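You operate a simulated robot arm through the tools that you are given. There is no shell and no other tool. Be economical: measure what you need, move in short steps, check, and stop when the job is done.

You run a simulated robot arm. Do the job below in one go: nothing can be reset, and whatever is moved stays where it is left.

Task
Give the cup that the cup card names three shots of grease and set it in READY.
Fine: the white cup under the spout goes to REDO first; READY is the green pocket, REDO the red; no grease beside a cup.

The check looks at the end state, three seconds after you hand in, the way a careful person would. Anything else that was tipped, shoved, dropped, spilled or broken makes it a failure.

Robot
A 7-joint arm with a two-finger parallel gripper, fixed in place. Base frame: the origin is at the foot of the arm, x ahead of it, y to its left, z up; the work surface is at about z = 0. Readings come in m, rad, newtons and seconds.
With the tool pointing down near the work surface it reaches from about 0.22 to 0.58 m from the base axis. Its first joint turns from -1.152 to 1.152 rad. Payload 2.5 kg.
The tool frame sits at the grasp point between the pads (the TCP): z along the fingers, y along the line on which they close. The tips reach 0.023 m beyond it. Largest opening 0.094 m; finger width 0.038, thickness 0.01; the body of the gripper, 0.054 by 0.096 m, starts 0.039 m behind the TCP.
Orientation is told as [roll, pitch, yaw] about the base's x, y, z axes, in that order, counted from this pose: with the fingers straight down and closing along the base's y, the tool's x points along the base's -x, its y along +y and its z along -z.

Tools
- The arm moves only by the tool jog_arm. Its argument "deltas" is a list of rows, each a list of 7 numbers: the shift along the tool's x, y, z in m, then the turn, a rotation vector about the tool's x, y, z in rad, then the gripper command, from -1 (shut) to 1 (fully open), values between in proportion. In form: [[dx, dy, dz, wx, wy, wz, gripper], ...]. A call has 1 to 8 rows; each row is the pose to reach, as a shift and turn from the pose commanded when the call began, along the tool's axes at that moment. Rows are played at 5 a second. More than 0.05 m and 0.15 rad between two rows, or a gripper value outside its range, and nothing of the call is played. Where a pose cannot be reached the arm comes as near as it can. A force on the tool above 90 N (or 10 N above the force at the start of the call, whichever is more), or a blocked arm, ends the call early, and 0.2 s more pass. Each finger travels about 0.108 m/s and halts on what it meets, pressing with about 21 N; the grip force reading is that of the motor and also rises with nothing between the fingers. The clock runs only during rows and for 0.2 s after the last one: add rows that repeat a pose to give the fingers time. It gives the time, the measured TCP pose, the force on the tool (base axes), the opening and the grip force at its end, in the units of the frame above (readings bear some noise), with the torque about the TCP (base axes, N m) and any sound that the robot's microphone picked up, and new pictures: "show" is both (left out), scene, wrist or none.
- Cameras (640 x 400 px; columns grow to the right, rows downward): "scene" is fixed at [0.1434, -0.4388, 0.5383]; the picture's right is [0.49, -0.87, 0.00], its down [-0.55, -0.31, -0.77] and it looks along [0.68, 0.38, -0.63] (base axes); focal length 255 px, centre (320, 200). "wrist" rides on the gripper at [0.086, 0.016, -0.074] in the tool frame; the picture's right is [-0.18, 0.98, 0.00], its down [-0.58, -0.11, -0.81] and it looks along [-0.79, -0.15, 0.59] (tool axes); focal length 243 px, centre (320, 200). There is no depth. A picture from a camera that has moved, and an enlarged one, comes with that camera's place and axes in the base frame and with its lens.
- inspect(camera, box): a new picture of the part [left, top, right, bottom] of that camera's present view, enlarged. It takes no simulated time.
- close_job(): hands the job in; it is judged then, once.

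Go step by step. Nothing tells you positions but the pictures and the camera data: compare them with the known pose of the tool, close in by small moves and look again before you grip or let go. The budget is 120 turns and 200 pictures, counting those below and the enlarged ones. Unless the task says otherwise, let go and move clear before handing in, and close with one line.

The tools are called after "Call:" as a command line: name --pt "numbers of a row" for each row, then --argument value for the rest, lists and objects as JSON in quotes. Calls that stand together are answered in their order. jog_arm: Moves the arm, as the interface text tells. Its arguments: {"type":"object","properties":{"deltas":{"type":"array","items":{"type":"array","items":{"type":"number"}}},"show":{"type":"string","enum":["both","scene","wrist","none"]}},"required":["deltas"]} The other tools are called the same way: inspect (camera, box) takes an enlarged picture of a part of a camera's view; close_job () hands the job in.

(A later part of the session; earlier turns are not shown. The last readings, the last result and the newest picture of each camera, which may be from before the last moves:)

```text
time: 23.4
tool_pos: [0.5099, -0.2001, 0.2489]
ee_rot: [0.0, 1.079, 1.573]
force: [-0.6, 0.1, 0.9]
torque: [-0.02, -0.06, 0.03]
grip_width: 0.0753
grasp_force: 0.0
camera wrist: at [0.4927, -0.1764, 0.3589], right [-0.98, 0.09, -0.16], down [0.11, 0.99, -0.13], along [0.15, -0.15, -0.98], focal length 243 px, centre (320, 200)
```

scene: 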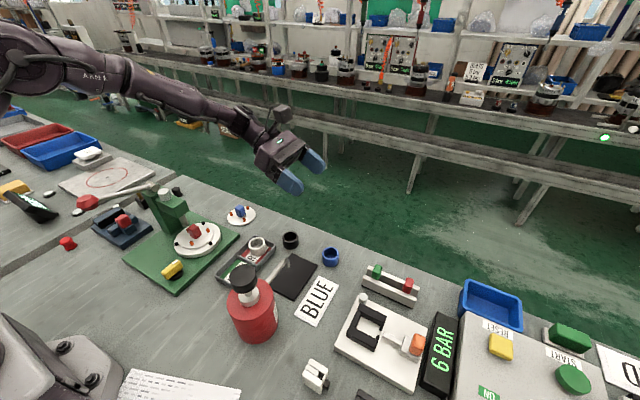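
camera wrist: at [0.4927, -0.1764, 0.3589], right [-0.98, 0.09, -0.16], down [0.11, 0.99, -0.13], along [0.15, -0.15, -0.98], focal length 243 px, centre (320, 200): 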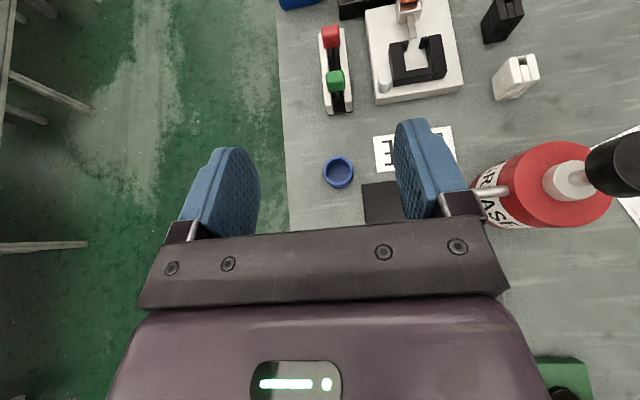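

Blue reads (0.5115, -0.263). Descending behind it.

Call:
jog_arm --pt "-0.035 0 0.0215 0 0 0 0.6" --pt "-0.07 -0.001 0.043 0 0 0 0.6" --pt "-0.105 -0.001 0.0645 0 0 0 0.6" --pt "-0.14 -0.001 0.086 0 0 0 0.6" --pt "-0.14 -0.001 0.086 0 0 0 0.6"

Call:
inspect --camera "scene" --box '[220, 170, 380, 300]'

```text
time: 24.6
tool_pos: [0.5119, -0.209, 0.085]
ee_rot: [-0.003, 1.081, 1.571]
force: [0.7, 0.4, -0.6]
torque: [-0.02, 0.01, -0.02]
grip_width: 0.0752
grasp_force: 0.0
camera wrist: at [0.4931, -0.185, 0.1953], right [-0.98, 0.08, -0.16], down [0.11, 0.99, -0.13], along [0.15, -0.15, -0.98], focal length 243 px, centre (320, 200)
```

scene: 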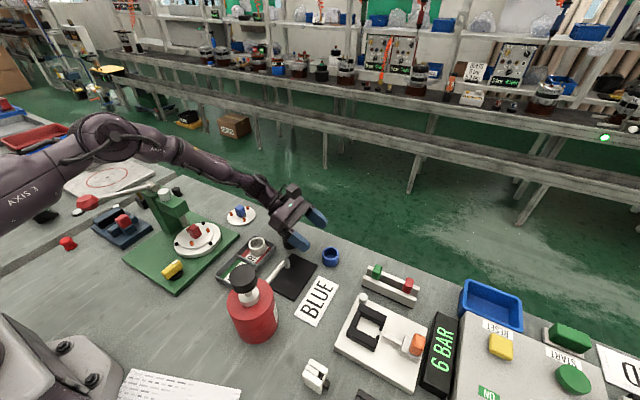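
wrist: 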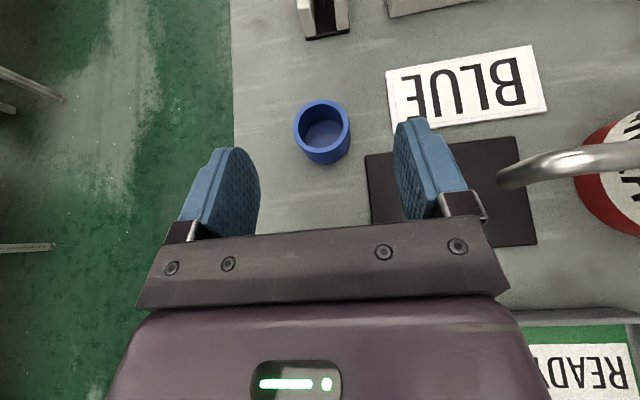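

```text
3.08 times, centred on (300, 235) of scene
camera zoom: at [0.1434, -0.4388, 0.5383], right [0.49, -0.87, 0.0], down [-0.55, -0.31, -0.77], along [0.68, 0.38, -0.63], focal length 785 px, centre (382, 92)
```

zoom: 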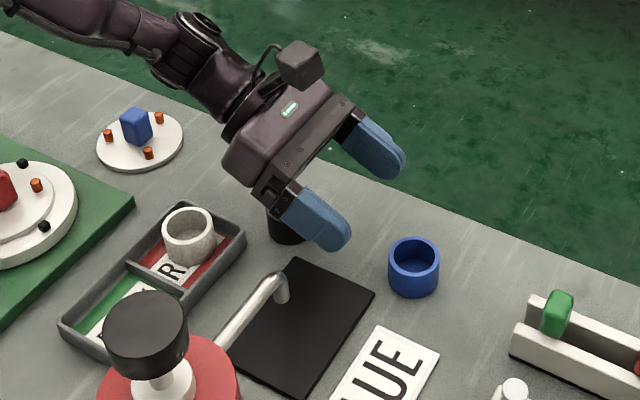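

Blue is at (0.5115, -0.261). I'll slide in around it and close.

Call:
jog_arm --pt "-0.0045 0.0003 0.029 0 0 0 0.6" --pt "-0.009 0.0005 0.0575 0 0 0 0.6" --pt "-0.009 0.0005 0.0575 0 0 0 0.6"

```text
time: 25.4
tool_pos: [0.5102, -0.2541, 0.0489]
ee_rot: [-0.002, 1.078, 1.573]
force: [-0.2, -0.2, -0.4]
torque: [-0.03, 0.01, 0.0]
grip_width: 0.0751
grasp_force: 0.0
camera wrist: at [0.4928, -0.2312, 0.1588], right [-0.98, 0.08, -0.16], down [0.11, 0.99, -0.13], along [0.15, -0.15, -0.98], focal length 243 px, centre (320, 200)
```

scene: 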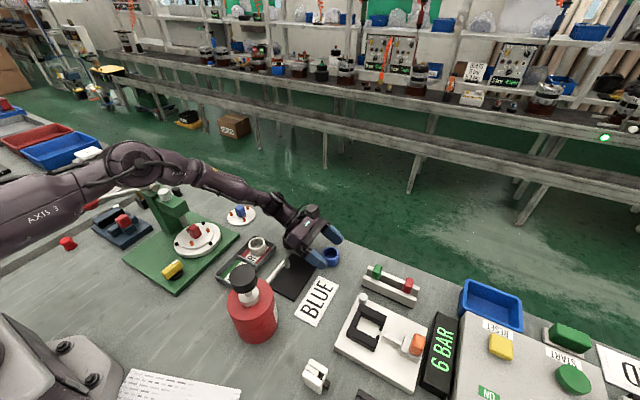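
wrist: 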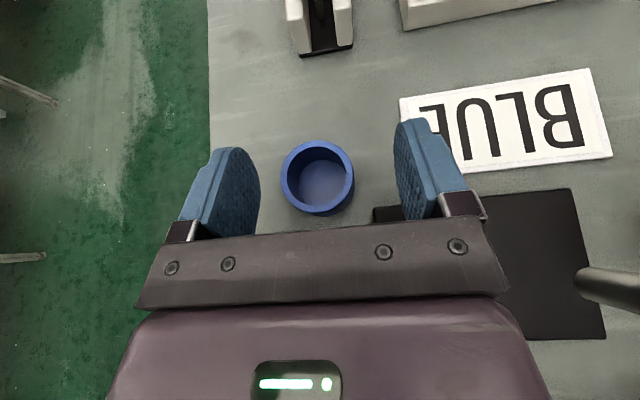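

Centred. Closing.

Call:
jog_arm --pt "0 0 0 0 0 0 0.2" --pt "0 0 0 0 0 0 -0.2" --pt "0 0 0 0 0 0 -0.6" --pt "0 0 0 0 0 0 -0.6" --show "wrist"

```text
time: 26.4
tool_pos: [0.5101, -0.2541, 0.0494]
ee_rot: [-0.002, 1.08, 1.572]
force: [-0.7, -0.2, -1.3]
torque: [0.0, 0.01, 0.01]
grip_width: 0.0406
grasp_force: 20.8
camera wrist: at [0.4928, -0.231, 0.1591], right [-0.98, 0.08, -0.16], down [0.11, 0.99, -0.13], along [0.15, -0.15, -0.98], focal length 243 px, centre (320, 200)
```

wrist: 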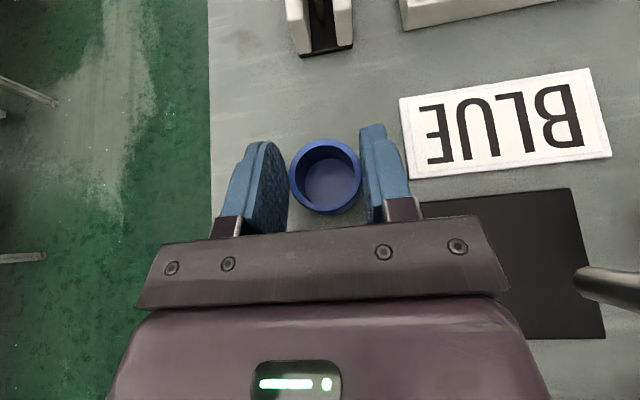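

Blue gripped. I'll lift, go around on the +y side, and stop behind the spout.

Call:
jog_arm --pt "0.0441 0 -0.0235 0 0 0 -0.6" --pt "0.0882 0 -0.0471 0 0 0 -0.6" --pt "0.0661 0 -0.0886 0 0 0 -0.6" --pt "0.0439 0 -0.13 0 0 0 -0.6" --pt "0.0439 -0.0 -0.13 0 0 0 -0.6" --pt "0.0439 0.0475 -0.13 0 0 0 -0.6" --pt "0.0439 0.095 -0.13 0 0 0 -0.6" --pt "0.0439 0.095 -0.13 0 0 0 -0.6"

```text
time: 28.2
tool_pos: [0.4156, -0.1617, 0.1518]
ee_rot: [-0.003, 1.078, 1.571]
force: [0.0, 0.5, -0.7]
torque: [0.02, 0.01, 0.01]
grip_width: 0.0406
grasp_force: 20.7
camera wrist: at [0.3971, -0.1387, 0.2609], right [-0.98, 0.08, -0.16], down [0.11, 0.99, -0.13], along [0.15, -0.15, -0.98], focal length 243 px, centre (320, 200)
```

scene: 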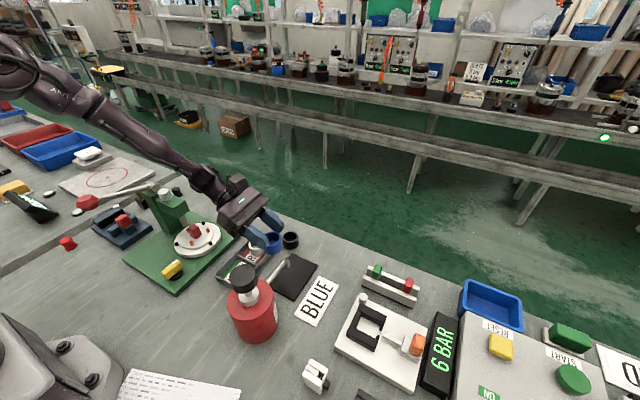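
wrist: 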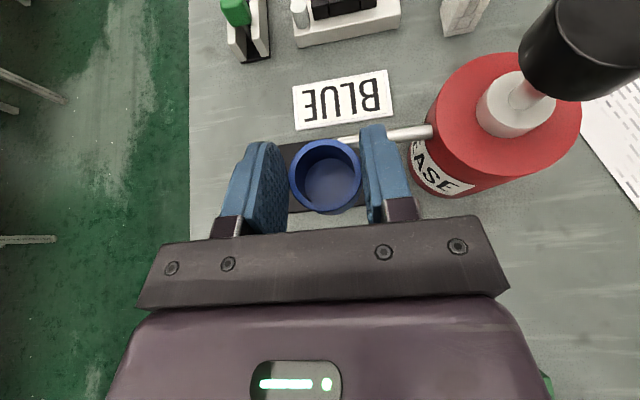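

Next, straight down to just above pad level, still behind the spout.

Call:
jog_arm --pt "-0.0397 0 0.0212 0 0 0 -0.6" --pt "-0.0794 0 0.0424 0 0 0 -0.6" --pt "-0.0794 0 0.0424 0 0 0 -0.6"

Call:
inspect --camera "scene" --box '[220, 200, 340, 300]'

Call:
inspect --camera "wrist" --box '[200, 40, 460, 240]'

```text
time: 29.0
tool_pos: [0.4129, -0.1637, 0.0613]
ee_rot: [-0.001, 1.078, 1.57]
force: [1.0, 1.2, -0.3]
torque: [-0.03, 0.01, -0.02]
grip_width: 0.0407
grasp_force: 20.4
camera wrist: at [0.3962, -0.1403, 0.1706], right [-0.98, 0.08, -0.16], down [0.11, 0.99, -0.13], along [0.15, -0.15, -0.98], focal length 243 px, centre (320, 200)
```

scene: 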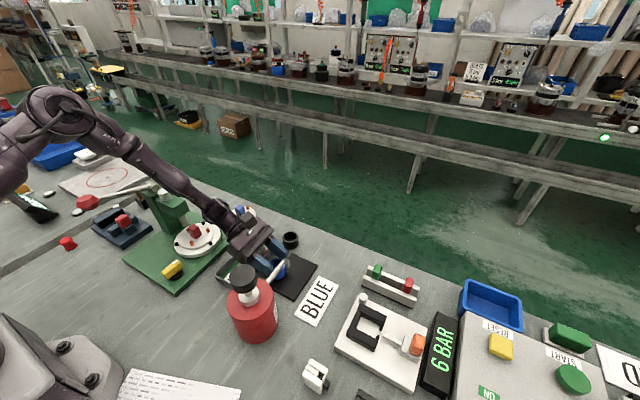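
wrist: 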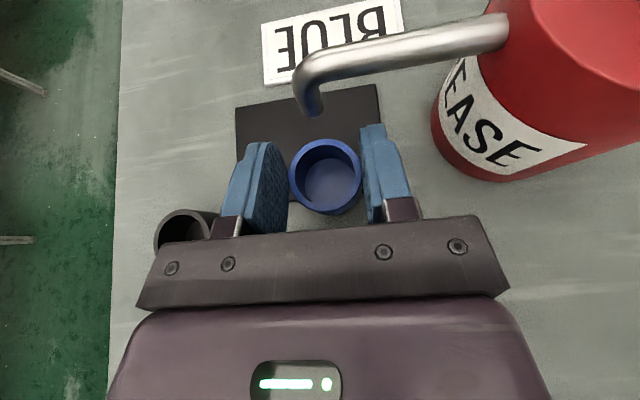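

```text
4.00 times, centred on (280, 250) of scene
camera zoom: at [0.1434, -0.4388, 0.5383], right [0.49, -0.87, 0.0], down [-0.55, -0.31, -0.77], along [0.68, 0.38, -0.63], focal length 1021 px, centre (480, 0)
```

zoom: 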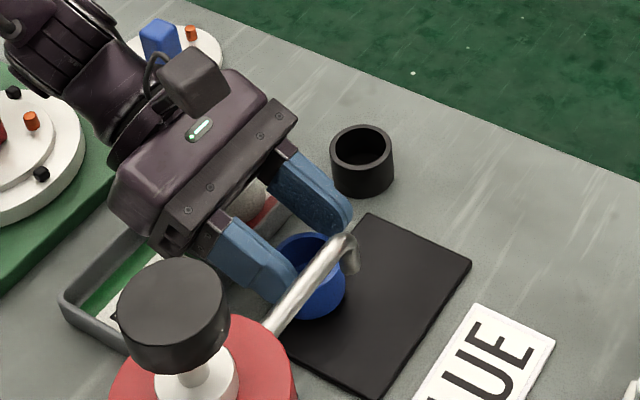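

```text
2.00 times, centred on (330, 140) of wrist
camera zoom: at [0.3962, -0.1403, 0.1706], right [-0.98, 0.08, -0.16], down [0.11, 0.99, -0.13], along [0.15, -0.15, -0.98], focal length 485 px, centre (300, 320)
```

zoom: 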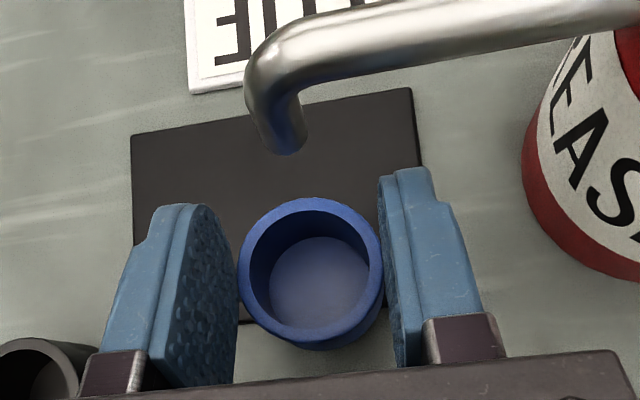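

I'll lower 5 mm more, then slide the cup under the outlet, taken as about (0.4135, -0.2045).

Call:
jog_arm --pt "-0.0049 -0.0026 0.0026 0 0 0 -0.6" --pt "0.003 -0.0026 0.0178 0 0 0 -0.6" --pt "0.0113 -0.0026 0.0329 0 0 0 -0.6" --pt "0.0113 -0.0026 0.0329 0 0 0 -0.6"

Call:
inspect --camera "scene" --box '[240, 230, 320, 300]'

Call:
inspect --camera "wrist" --box '[200, 80, 440, 240]'

```text
time: 30.0
tool_pos: [0.4177, -0.1969, 0.0552]
ee_rot: [-0.005, 1.08, 1.571]
force: [-0.7, 2.7, 13.4]
torque: [0.15, 0.06, 0.02]
grip_width: 0.0409
grasp_force: 21.0
camera wrist: at [0.4002, -0.1733, 0.1648], right [-0.98, 0.08, -0.16], down [0.11, 0.99, -0.13], along [0.15, -0.15, -0.98], focal length 243 px, centre (320, 200)
```

scene: 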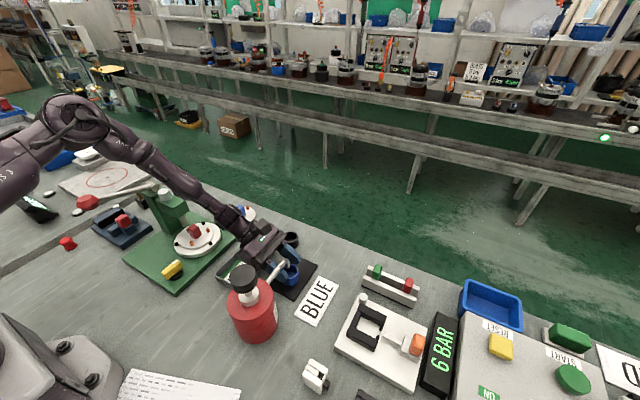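
wrist: 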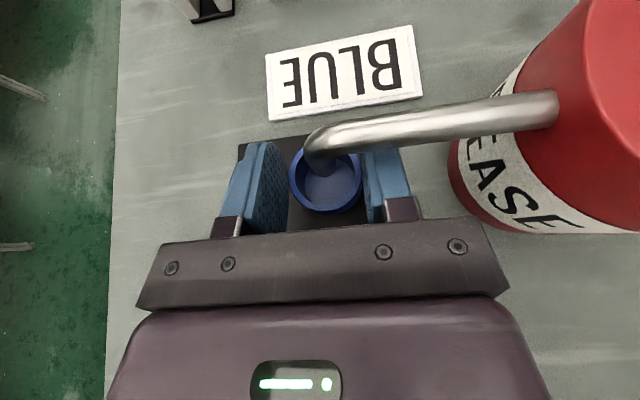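

```text
5.71 times, centred on (280, 265) of scene
camera zoom: at [0.1434, -0.4387, 0.5384], right [0.49, -0.87, 0.0], down [-0.55, -0.31, -0.77], along [0.68, 0.38, -0.63], focal length 1458 px, centre (549, -171)
```

zoom: 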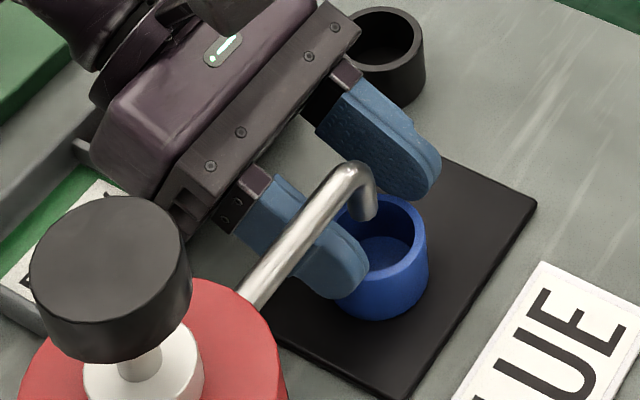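

```text
2.50 times, centred on (320, 160) of wrist
camera zoom: at [0.4002, -0.1733, 0.1648], right [-0.98, 0.08, -0.16], down [0.11, 0.99, -0.13], along [0.15, -0.15, -0.98], focal length 606 px, centre (320, 300)
```

zoom: 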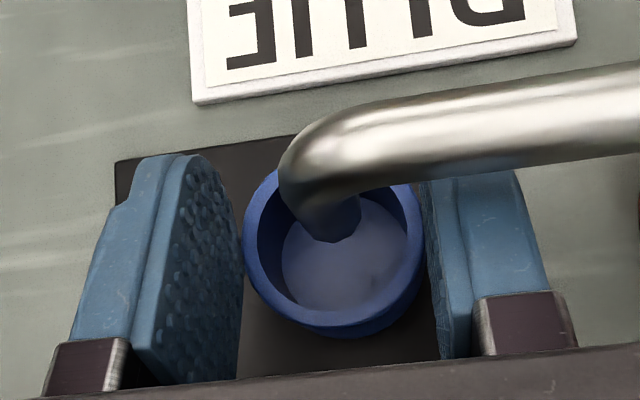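

The cup has touched the pad (13 N up), and its centre is about 3–4 mm too far +x. I'll lift slightly, correct, and set it down.

Call:
jog_arm --pt "0.0022 0 -0.0012 0 0 0 -0.6" --pt "0.0017 0.0035 -0.0021 0 0 0 -0.6" --pt "0.0017 0.0035 -0.0021 0 0 0 -0.6" --pt "0.0002 0.0035 -0.0013 0 0 0 -0.6" --pt "0.0002 0.0035 -0.0013 0 0 0 -0.6"

Call:
inspect --camera "scene" --box '[240, 230, 320, 300]'

Call:
inspect --camera "wrist" --box '[200, 80, 440, 240]'

```text
time: 31.2
tool_pos: [0.4152, -0.1968, 0.0556]
ee_rot: [-0.002, 1.081, 1.572]
force: [-0.8, 0.0, 1.1]
torque: [0.01, 0.08, -0.01]
grip_width: 0.0408
grasp_force: 21.3
camera wrist: at [0.3969, -0.1724, 0.165], right [-0.98, 0.08, -0.16], down [0.11, 0.99, -0.13], along [0.15, -0.15, -0.98], focal length 243 px, centre (320, 200)
```

scene: 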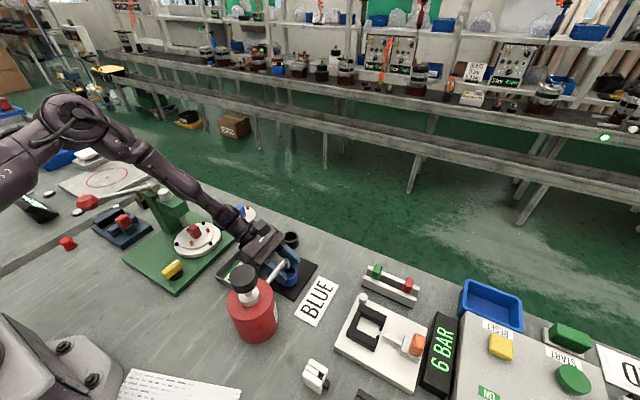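
wrist: 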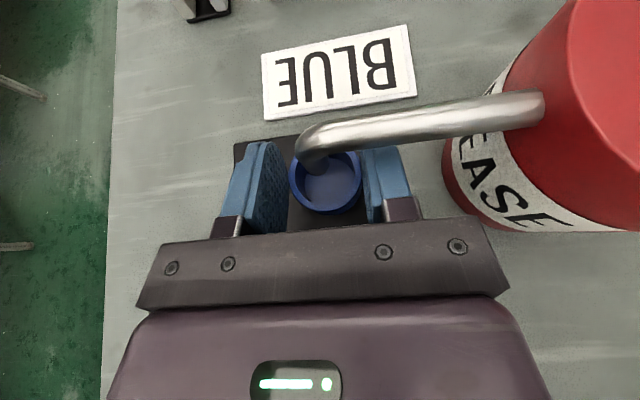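

```text
5.71 times, centred on (280, 265) of scene
camera zoom: at [0.1434, -0.4388, 0.5383], right [0.49, -0.87, 0.0], down [-0.55, -0.31, -0.77], along [0.68, 0.38, -0.63], focal length 1458 px, centre (549, -171)
```

zoom: 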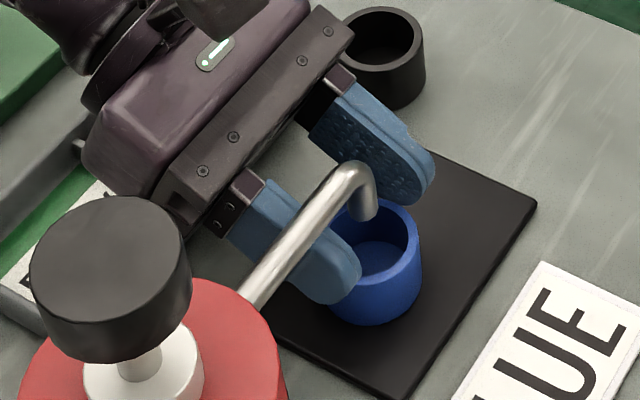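

```text
2.50 times, centred on (320, 160) of wrist
camera zoom: at [0.3969, -0.1724, 0.165], right [-0.98, 0.08, -0.16], down [0.11, 0.99, -0.13], along [0.15, -0.15, -0.98], focal length 606 px, centre (320, 300)
```

zoom: 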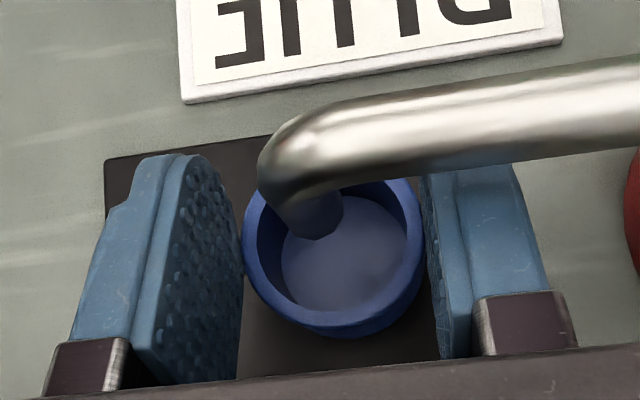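

Centred within about 2 mm. I'll lower the last bit and release.

Call:
jog_arm --pt "-0.0009 0 0.0005 0 0 0 -0.6" --pt "-0.0009 0 0.0005 0 0 0 -0.6" --pt "-0.0009 0 0.0005 0 0 0 0.0" --pt "-0.0009 0 0.0005 0 0 0 0.5" --pt "-0.0009 0 0.0005 0 0 0 0.5"

Call:
inspect --camera "wrist" --box '[200, 80, 440, 240]'

```text
time: 32.4
tool_pos: [0.4142, -0.1961, 0.0537]
ee_rot: [-0.001, 1.079, 1.571]
force: [0.4, 0.3, -0.1]
torque: [0.03, 0.0, -0.05]
grip_width: 0.0706
grasp_force: 0.2
camera wrist: at [0.3968, -0.1724, 0.1638], right [-0.98, 0.08, -0.16], down [0.11, 0.99, -0.13], along [0.15, -0.15, -0.98], focal length 243 px, centre (320, 200)
```

scene: 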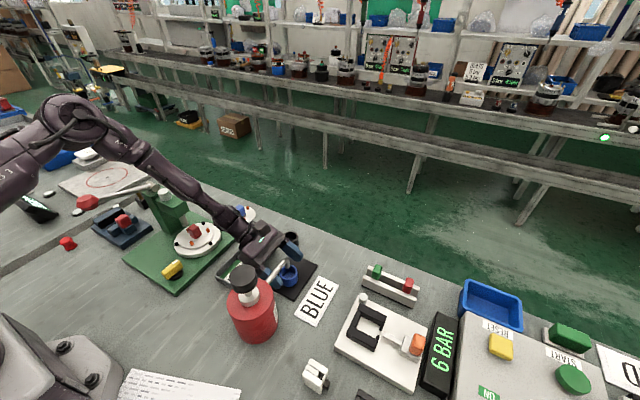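
wrist: 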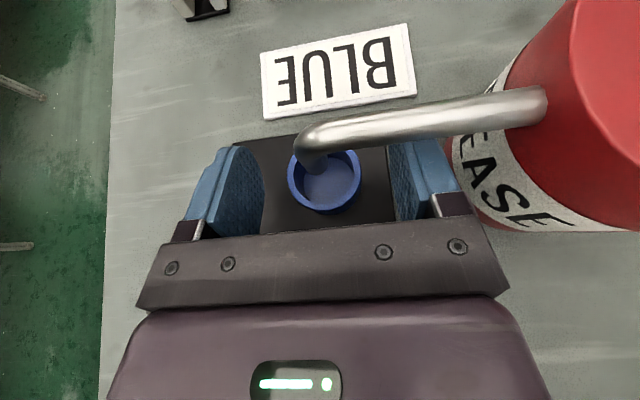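

```text
2.50 times, centred on (320, 160) of wrist
camera zoom: at [0.3968, -0.1724, 0.1638], right [-0.98, 0.08, -0.16], down [0.11, 0.99, -0.13], along [0.15, -0.15, -0.98], focal length 606 px, centre (320, 300)
```

zoom: 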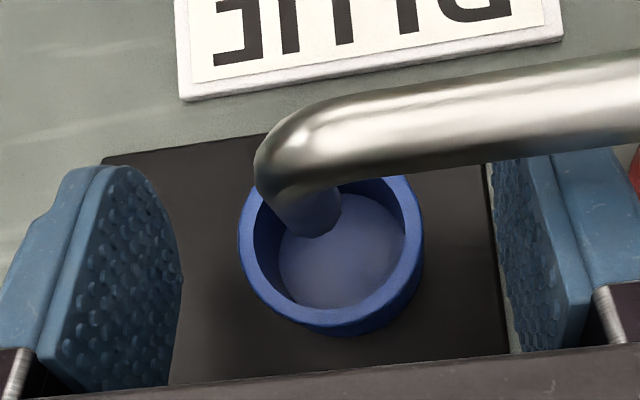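

Released. I'll back out toward +y, rise, then turn the tool vertical for pumping.

Call:
jog_arm --pt "-0.0106 0 -0.0198 0 0 0 0.5" --pt "-0.0212 0 -0.0397 0 0 0 0.5" --pt "0.0229 0 -0.0632 0 0 0 0.5" --pt "0.067 0 -0.0867 0 0 0 0.5" --pt "0.1111 0 -0.1102 0 0 0 0.5" --pt "0.1552 0 -0.1338 0 0 0 0.5" --pt "0.1993 0 -0.1573 0 0 0 0.5"

Call:
jog_arm --pt "0 0 0 0 -0.14 0 0" --pt "0 0 0 0 -0.28 0 -0.4" --pt "0 0 0 0 -0.42 0 -0.8" --pt "0 0 0 0 -0.56 0 -1" --pt "0 0 0 0 -0.7 0 -1" --pt "0 0 0 0 -0.84 0 -1" --pt "0 0 0 0 -0.98 0 -1" --pt "0 0 0 0 -1.08 0 -1"

Call:
inspect --camera "scene" --box '[220, 220, 340, 350]'

```text
time: 34.0
tool_pos: [0.4121, -0.1502, 0.3009]
ee_rot: [0.0, 1.079, 1.574]
force: [0.5, 0.5, 0.5]
torque: [0.01, 0.0, -0.03]
grip_width: 0.0706
grasp_force: 0.0
camera wrist: at [0.3943, -0.1263, 0.4119], right [-0.98, 0.08, -0.16], down [0.11, 0.99, -0.13], along [0.15, -0.15, -0.98], focal length 243 px, centre (320, 200)
```

scene: 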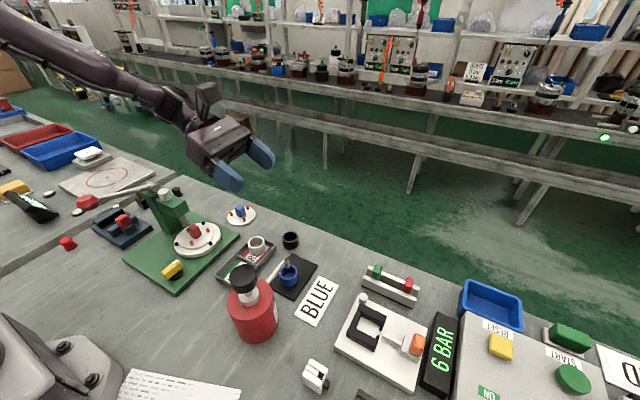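
wrist: 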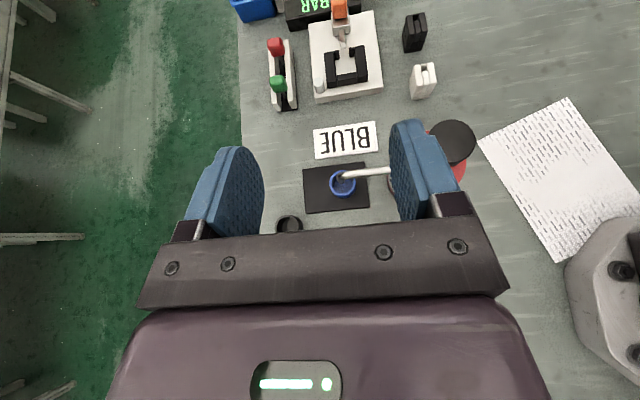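

```text
time: 35.8
tool_pos: [0.4137, -0.1511, 0.3042]
ee_rot: [-0.002, -0.003, 1.576]
force: [0.0, 0.4, 0.6]
torque: [0.0, 0.02, 0.02]
grip_width: 0.0001
grasp_force: 20.7
camera wrist: at [0.397, -0.2391, 0.3767], right [-0.98, 0.18, 0.0], down [0.11, 0.58, 0.81], along [0.15, 0.79, -0.59], focal length 243 px, centre (320, 200)
```

scene: 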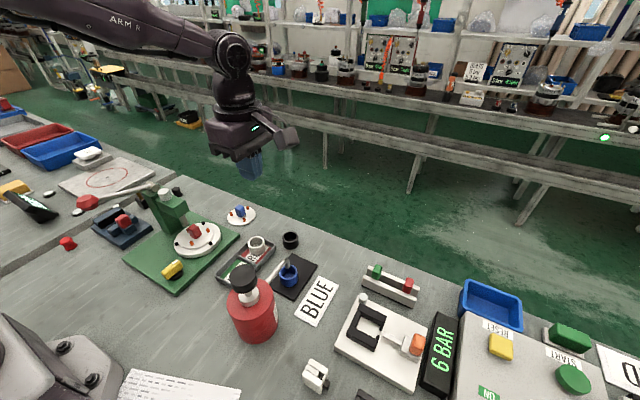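
wrist: 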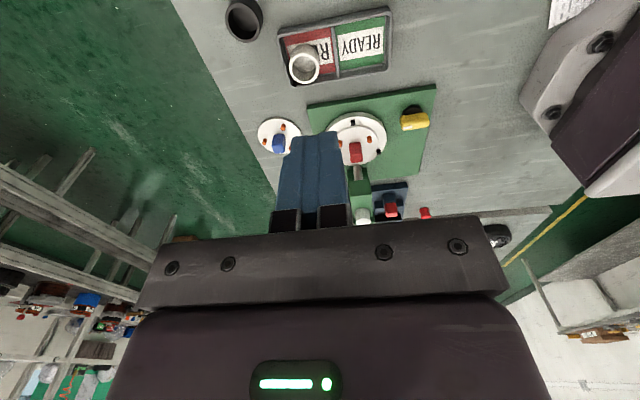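

```text
3.08 times, centred on (280, 285) of scene
camera zoom: at [0.1434, -0.4387, 0.5383], right [0.49, -0.87, 0.0], down [-0.55, -0.31, -0.77], along [0.68, 0.38, -0.63], focal length 785 px, centre (443, -62)
```

zoom: 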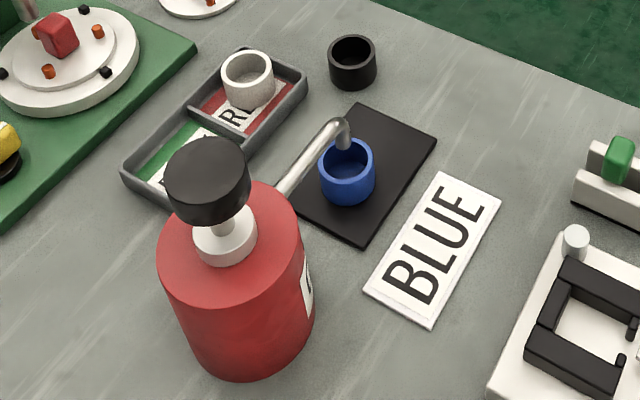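

Two views put the pump head's top centre at (0.298, -0.208, 0.171). I'll move the closed, vertical fingers above it.

Call:
jog_arm --pt "0.019 0.0386 0.0 0 0 0 -1" --pt "0.038 0.077 0.02 0 0 0 -1" --pt "0.0569 0.1157 0.05 0 0 0 -1" --pt "0.0569 0.1157 0.085 0 0 0 -1" --pt "0.0569 0.1157 0.085 0 0 0 -1"

Call:
inspect --camera "scene" --box '[190, 200, 340, 320]'

```text
refused: row 3 steps farther than a row can; nothing moved
```

```text
3.33 times, centred on (265, 260) of scene
camera zoom: at [0.1434, -0.4387, 0.5383], right [0.49, -0.87, 0.0], down [-0.55, -0.31, -0.77], along [0.68, 0.38, -0.63], focal length 851 px, centre (503, 0)
```

zoom: 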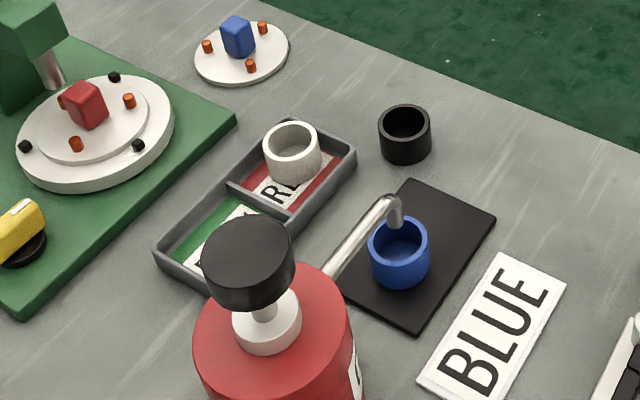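

That row step was too long, so I'll repeat the move with smaller steps.

Call:
jog_arm --pt "0.019 0.0386 0.0 0 0 0 -1" --pt "0.038 0.077 0.01 0 0 0 -1" --pt "0.0569 0.1157 0.03 0 0 0 -1" --pt "0.0569 0.1157 0.06 0 0 0 -1" --pt "0.0569 0.1157 0.085 0 0 0 -1" --pt "0.0569 0.1157 0.085 0 0 0 -1"

Call:
inspect --camera "scene" --box '[190, 190, 310, 320]'

```text
time: 37.2
tool_pos: [0.2995, -0.2092, 0.2164]
ee_rot: [0.0, 0.0, 1.573]
force: [0.0, 0.3, -0.1]
torque: [0.0, -0.01, 0.01]
grip_width: 0.0
grasp_force: 20.8
camera wrist: at [0.2815, -0.2965, 0.29], right [-0.98, 0.18, 0.0], down [0.11, 0.58, 0.81], along [0.15, 0.79, -0.59], focal length 243 px, centre (320, 200)
```

scene: 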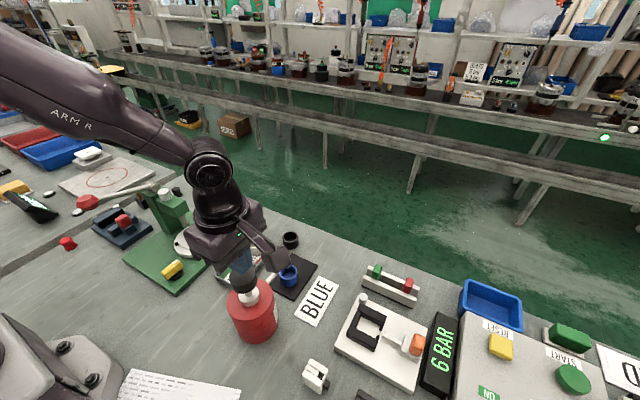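
wrist: 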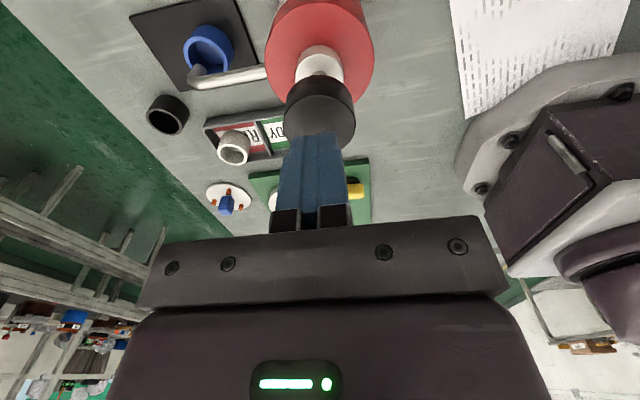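

```text
3.08 times, centred on (250, 255) of scene
camera zoom: at [0.1434, -0.4388, 0.5383], right [0.49, -0.87, 0.0], down [-0.55, -0.31, -0.77], along [0.68, 0.38, -0.63], focal length 785 px, centre (535, 31)
```

zoom: 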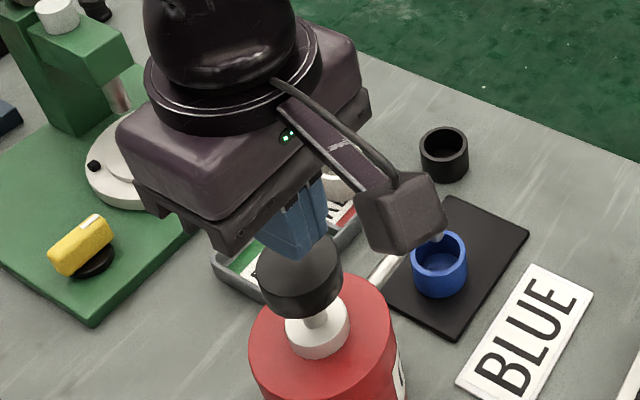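

Fingers are over the head's centre. I'll press down in small steps to learn the stroke.

Call:
jog_arm --pt "0 0 0.01 0 0 0 -1" --pt "0 0 0.02 0 0 0 -1" --pt "0 0 0.024 0 0 0 -1" --pt "0 0 0.027 0 0 0 -1"

```text
time: 38.2
tool_pos: [0.2992, -0.2094, 0.1921]
ee_rot: [0.0, 0.001, 1.573]
force: [-0.4, 0.8, 1.2]
torque: [-0.04, 0.01, -0.04]
grip_width: 0.0
grasp_force: 21.1
camera wrist: at [0.2817, -0.2965, 0.2644], right [-0.98, 0.18, 0.0], down [0.11, 0.58, 0.81], along [0.15, 0.79, -0.59], focal length 243 px, centre (320, 200)
```

scene: 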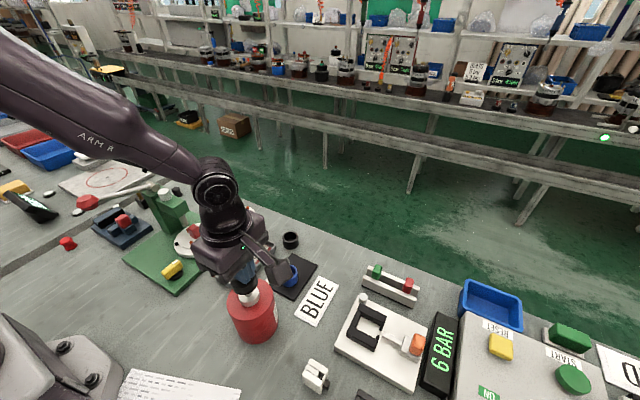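
wrist: 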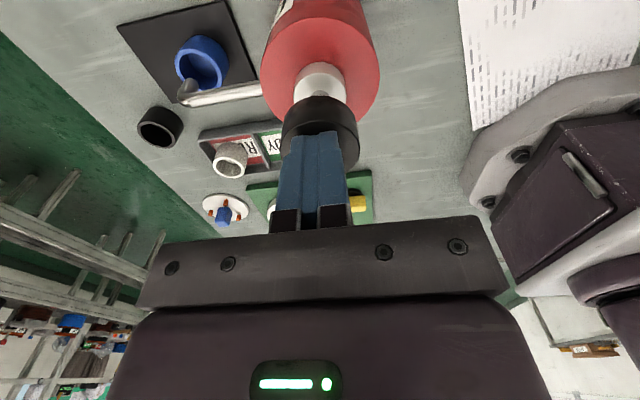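

Near contact. Continuing down.

Call:
jog_arm --pt "0 0 0.003 0 0 0 -1" --pt "0 0 0.006 0 0 0 -1" --pt "0 0 0.008 0 0 0 -1" --show "wrist"

```text
time: 39.0
tool_pos: [0.2994, -0.2083, 0.1832]
ee_rot: [-0.001, 0.002, 1.575]
force: [0.2, -2.1, 3.7]
torque: [0.04, -0.03, -0.01]
grip_width: 0.0001
grasp_force: 21.4
camera wrist: at [0.2816, -0.2957, 0.2569], right [-0.98, 0.18, 0.0], down [0.11, 0.58, 0.81], along [0.15, 0.79, -0.59], focal length 243 px, centre (320, 200)
```

wrist: 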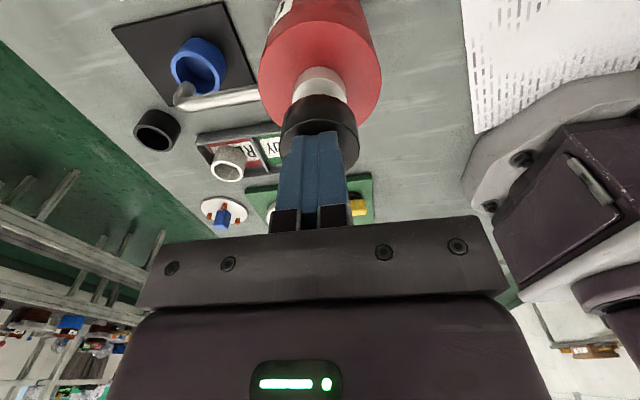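

Spring contact begins (3.7 N). Pressing further.

Call:
jog_arm --pt "0 0 0.003 0 0 0 -1" --pt "0 0 0.006 0 0 0 -1" --pt "0 0 0.009 0 0 0 -1" --show "none"

```text
time: 39.8
tool_pos: [0.299, -0.2076, 0.1757]
ee_rot: [0.0, -0.003, 1.574]
force: [-0.4, 4.2, 6.1]
torque: [0.0, -0.01, 0.02]
grip_width: 0.0
grasp_force: 21.4
```

Call:
jog_arm --pt "0 0 0.002 0 0 0 -1" --pt "0 0 0.004 0 0 0 -1" --pt "0 0 0.006 0 0 0 -1" --show "both"

Call:
inspect --camera "scene" --box '[200, 220, 320, 320]'

```text
time: 40.6
tool_pos: [0.2994, -0.2085, 0.1681]
ee_rot: [-0.002, -0.001, 1.573]
force: [1.6, 3.2, 8.2]
torque: [0.06, -0.04, -0.01]
grip_width: 0.0
grasp_force: 21.4
camera wrist: at [0.2813, -0.2966, 0.2417], right [-0.98, 0.18, 0.0], down [0.11, 0.58, 0.81], along [0.15, 0.79, -0.59], focal length 243 px, centre (320, 200)
```

scene: 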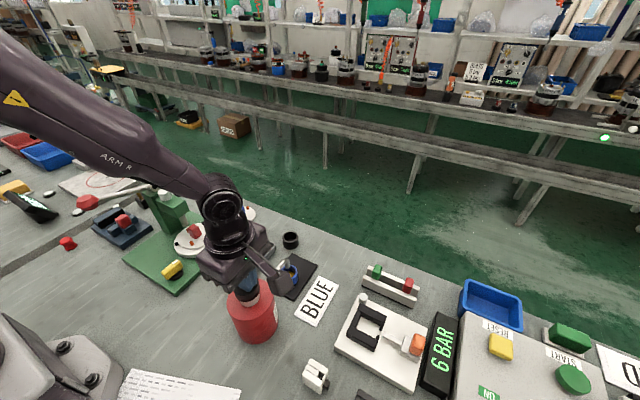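
wrist: 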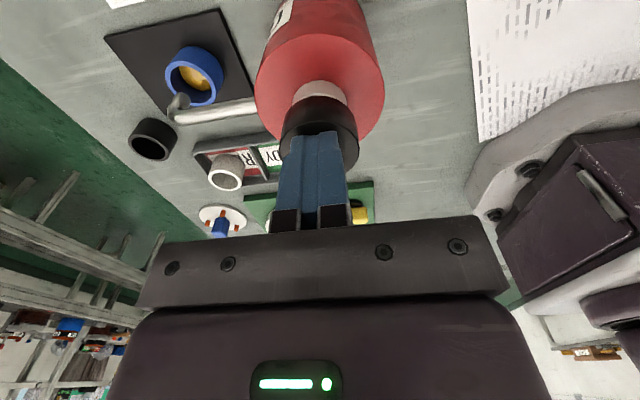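

```text
4.00 times, centred on (260, 270) of scene
camera zoom: at [0.1434, -0.4387, 0.5384], right [0.49, -0.87, 0.0], down [-0.55, -0.31, -0.77], along [0.68, 0.38, -0.63], focal length 1021 px, centre (560, -80)
```

zoom: 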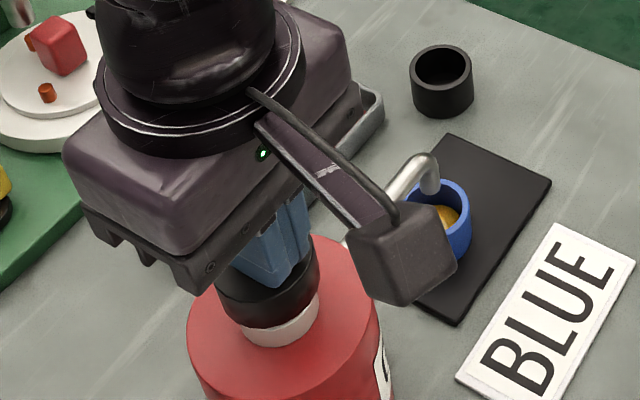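

A shot of amber grease is in the cup. I'll release fully and look.

Call:
jog_arm --pt "0 0 -0.01 0 0 0 -1" --pt "0 0 -0.02 0 0 0 -1" --pt "0 0 -0.03 0 0 0 -1" --pt "0 0 -0.03 0 0 0 -1" --pt "0 0 -0.03 0 0 0 -1" --show "none"

Call:
inspect --camera "wrist" --box '[90, 0, 370, 180]'

```text
time: 41.8
tool_pos: [0.2986, -0.2076, 0.1981]
ee_rot: [-0.001, -0.001, 1.572]
force: [-0.5, -1.2, 0.9]
torque: [-0.01, 0.01, -0.01]
grip_width: 0.0
grasp_force: 21.3
```

```text
2.22 times, centred on (230, 90) of wrist
camera zoom: at [0.2816, -0.2967, 0.2716], right [-0.98, 0.18, 0.0], down [0.11, 0.58, 0.81], along [0.15, 0.79, -0.59], focal length 539 px, centre (520, 444)
```

zoom: 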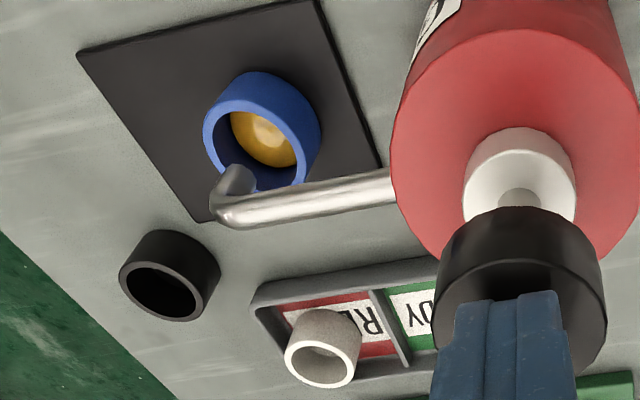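

One shot is in and the head is back up. Second press, the same depth.

Call:
jog_arm --pt "0 0 0.008 0 0 0 -1" --pt "0 0 0.015 0 0 0 -1" --pt "0 0 0.021 0 0 0 -1" --pt "0 0 0.026 0 0 0 -1" --pt "0 0 0.03 0 0 0 -1" --pt "0 0 0.03 0 0 0 -1" --show "none"

Call:
inspect --camera "wrist" --box '[90, 0, 370, 180]'

```text
time: 43.2
tool_pos: [0.299, -0.2084, 0.1683]
ee_rot: [-0.002, 0.0, 1.574]
force: [-0.3, -4.5, 8.3]
torque: [-0.06, 0.05, -0.02]
grip_width: 0.0
grasp_force: 21.6
```

```text
2.22 times, centred on (230, 90) of wrist
camera zoom: at [0.2818, -0.296, 0.2411], right [-0.98, 0.18, 0.0], down [0.11, 0.58, 0.81], along [0.15, 0.79, -0.59], focal length 539 px, centre (520, 444)
```

zoom: 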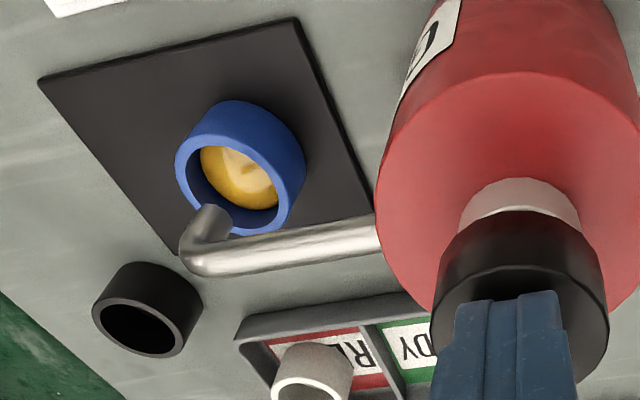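

Looks like the second lump went in. I'll release and compare from the same viewpoint.

Call:
jog_arm --pt "0 0 -0.01 0 0 0 -1" --pt "0 0 -0.02 0 0 0 -1" --pt "0 0 -0.03 0 0 0 -1" --pt "0 0 -0.03 0 0 0 -1" --pt "0 0 -0.03 0 0 0 -1" --show "none"

Call:
inspect --camera "wrist" --box '[90, 0, 370, 180]'

```text
time: 44.4
tool_pos: [0.298, -0.2081, 0.1974]
ee_rot: [0.0, 0.0, 1.572]
force: [0.9, -0.2, 0.2]
torque: [-0.04, 0.01, 0.02]
grip_width: 0.0004
grasp_force: 21.0
```

```text
2.22 times, centred on (230, 90) of wrist
camera zoom: at [0.2811, -0.2958, 0.271], right [-0.98, 0.18, 0.0], down [0.11, 0.58, 0.81], along [0.15, 0.79, -0.59], focal length 539 px, centre (520, 444)
```

zoom: 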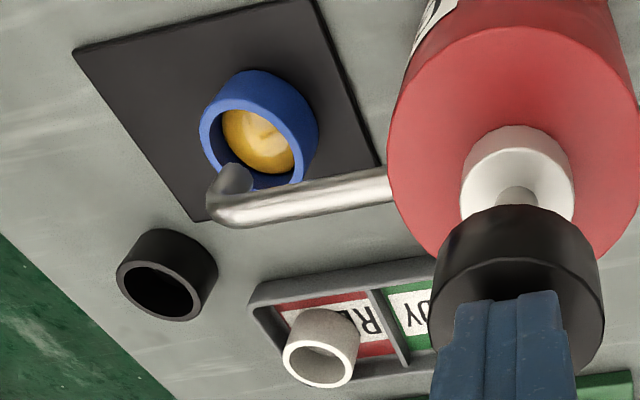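

Clearly fuller: two shots. Third press.

Call:
jog_arm --pt "0 0 0.008 0 0 0 -1" --pt "0 0 0.015 0 0 0 -1" --pt "0 0 0.021 0 0 0 -1" --pt "0 0 0.026 0 0 0 -1" --pt "0 0 0.03 0 0 0 -1" --pt "0 0 0.03 0 0 0 -1" --show "none"

Call:
jog_arm --pt "0 0 -0.01 0 0 0 -1" --pt "0 0 -0.02 0 0 0 -1" --pt "0 0 -0.03 0 0 0 -1" --pt "0 0 -0.03 0 0 0 -1" --pt "0 0 -0.03 0 0 0 -1" --show "scene"

Call:
inspect --camera "wrist" --box '[90, 0, 370, 180]'

```text
time: 45.8
tool_pos: [0.3007, -0.2081, 0.1685]
ee_rot: [-0.002, 0.0, 1.572]
force: [-0.7, -0.3, 7.9]
torque: [0.02, 0.0, -0.05]
grip_width: 0.0001
grasp_force: 21.1
```

```text
time: 47.0
tool_pos: [0.2991, -0.2081, 0.1988]
ee_rot: [0.001, 0.001, 1.575]
force: [-0.4, 0.2, 0.1]
torque: [-0.04, -0.03, 0.0]
grip_width: 0.0
grasp_force: 20.8
```

scene: 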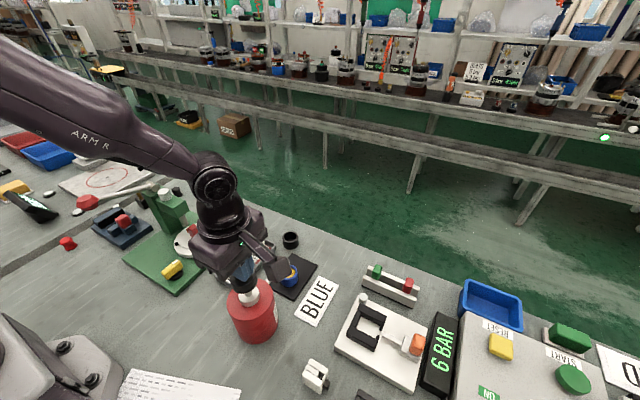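

```text
2.22 times, centred on (230, 90) of wrist
camera zoom: at [0.281, -0.2961, 0.2719], right [-0.98, 0.18, 0.0], down [0.11, 0.58, 0.81], along [0.15, 0.79, -0.59], focal length 539 px, centre (520, 444)
```

zoom: 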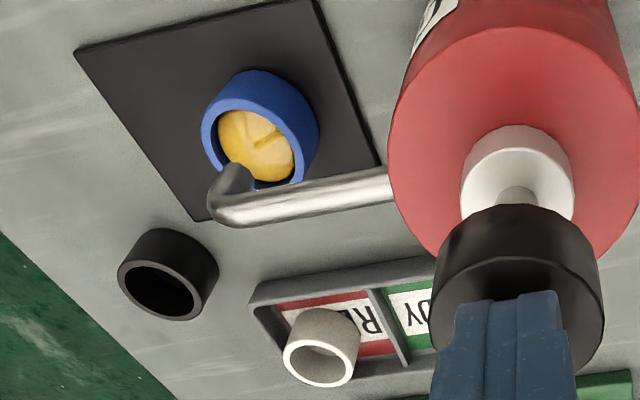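

Three lobes of grease, three shots. I'll rise, move behind the cup and re-tilt.

Call:
jog_arm --pt "0 0 -0.04 0 0 0 -0.5" --pt "0 0 -0.08 0 0 0 0" --pt "-0.01 -0.03 -0.105 0 0 0 0.5" --pt "-0.03 -0.07 -0.105 0 0 0 0.5" --pt "-0.0569 -0.1147 -0.105 0 0 0 0.5" --pt "-0.0569 -0.1147 -0.105 0 0 0 0.5" --show "none"

Call:
jog_arm --pt "0 0 0 0 0.14 0 0.5" --pt "0 0 0 0 0.28 0 0.5" --pt "0 0 0 0 0.42 0 0.5" --pt "0 0 0 0 0.56 0 0.5" --pt "0 0 0 0 0.7 0 0.5" --pt "0 0 0 0 0.84 0 0.5" --pt "0 0 0 0 0.98 0 0.5" --pt "0 0 0 0 1.08 0 0.5"

Call:
inspect --camera "scene" --box '[220, 220, 340, 320]'

Call:
inspect --camera "wrist" --box '[290, 120, 450, 240]'

```text
refused: row 5 steps farther than a row can; nothing moved
```

```text
time: 48.8
tool_pos: [0.2994, -0.2081, 0.1984]
ee_rot: [-0.004, 1.083, 1.57]
force: [0.3, -0.1, -0.7]
torque: [0.02, 0.02, -0.01]
grip_width: 0.0706
grasp_force: 0.0
camera wrist: at [0.2815, -0.184, 0.3083], right [-0.98, 0.08, -0.16], down [0.11, 0.99, -0.13], along [0.15, -0.15, -0.98], focal length 243 px, centre (320, 200)
```

scene: 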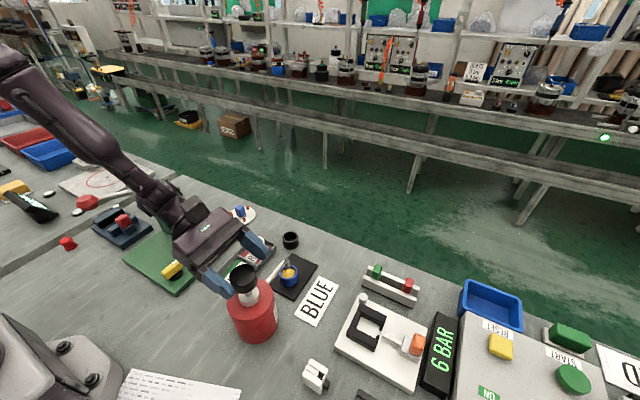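
wrist: 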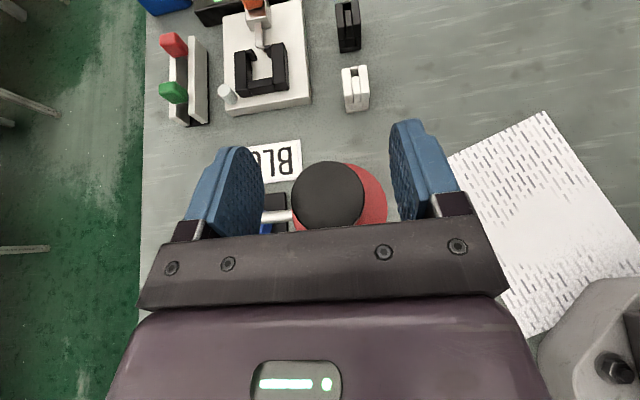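

```text
4.00 times, centred on (280, 270) of scene
camera zoom: at [0.1434, -0.4388, 0.5383], right [0.49, -0.87, 0.0], down [-0.55, -0.31, -0.77], along [0.68, 0.38, -0.63], focal length 1021 px, centre (480, -80)
```

zoom: 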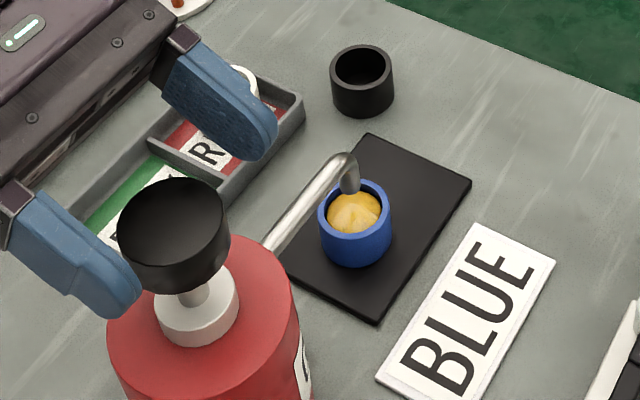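

```text
3.33 times, centred on (370, 180) of wrist
camera zoom: at [0.2815, -0.184, 0.3083], right [-0.98, 0.08, -0.16], down [0.11, 0.99, -0.13], along [0.15, -0.15, -0.98], focal length 809 px, centre (153, 267)
```

zoom: 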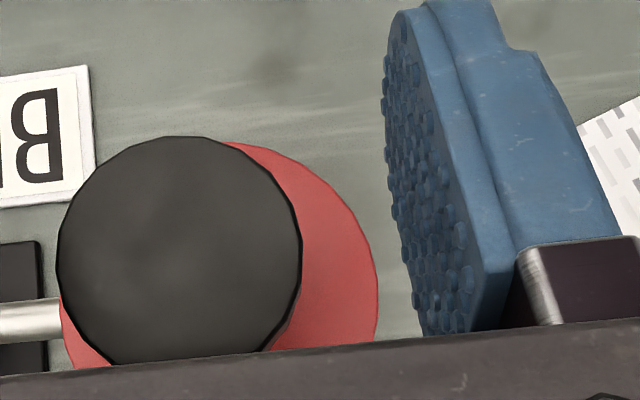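

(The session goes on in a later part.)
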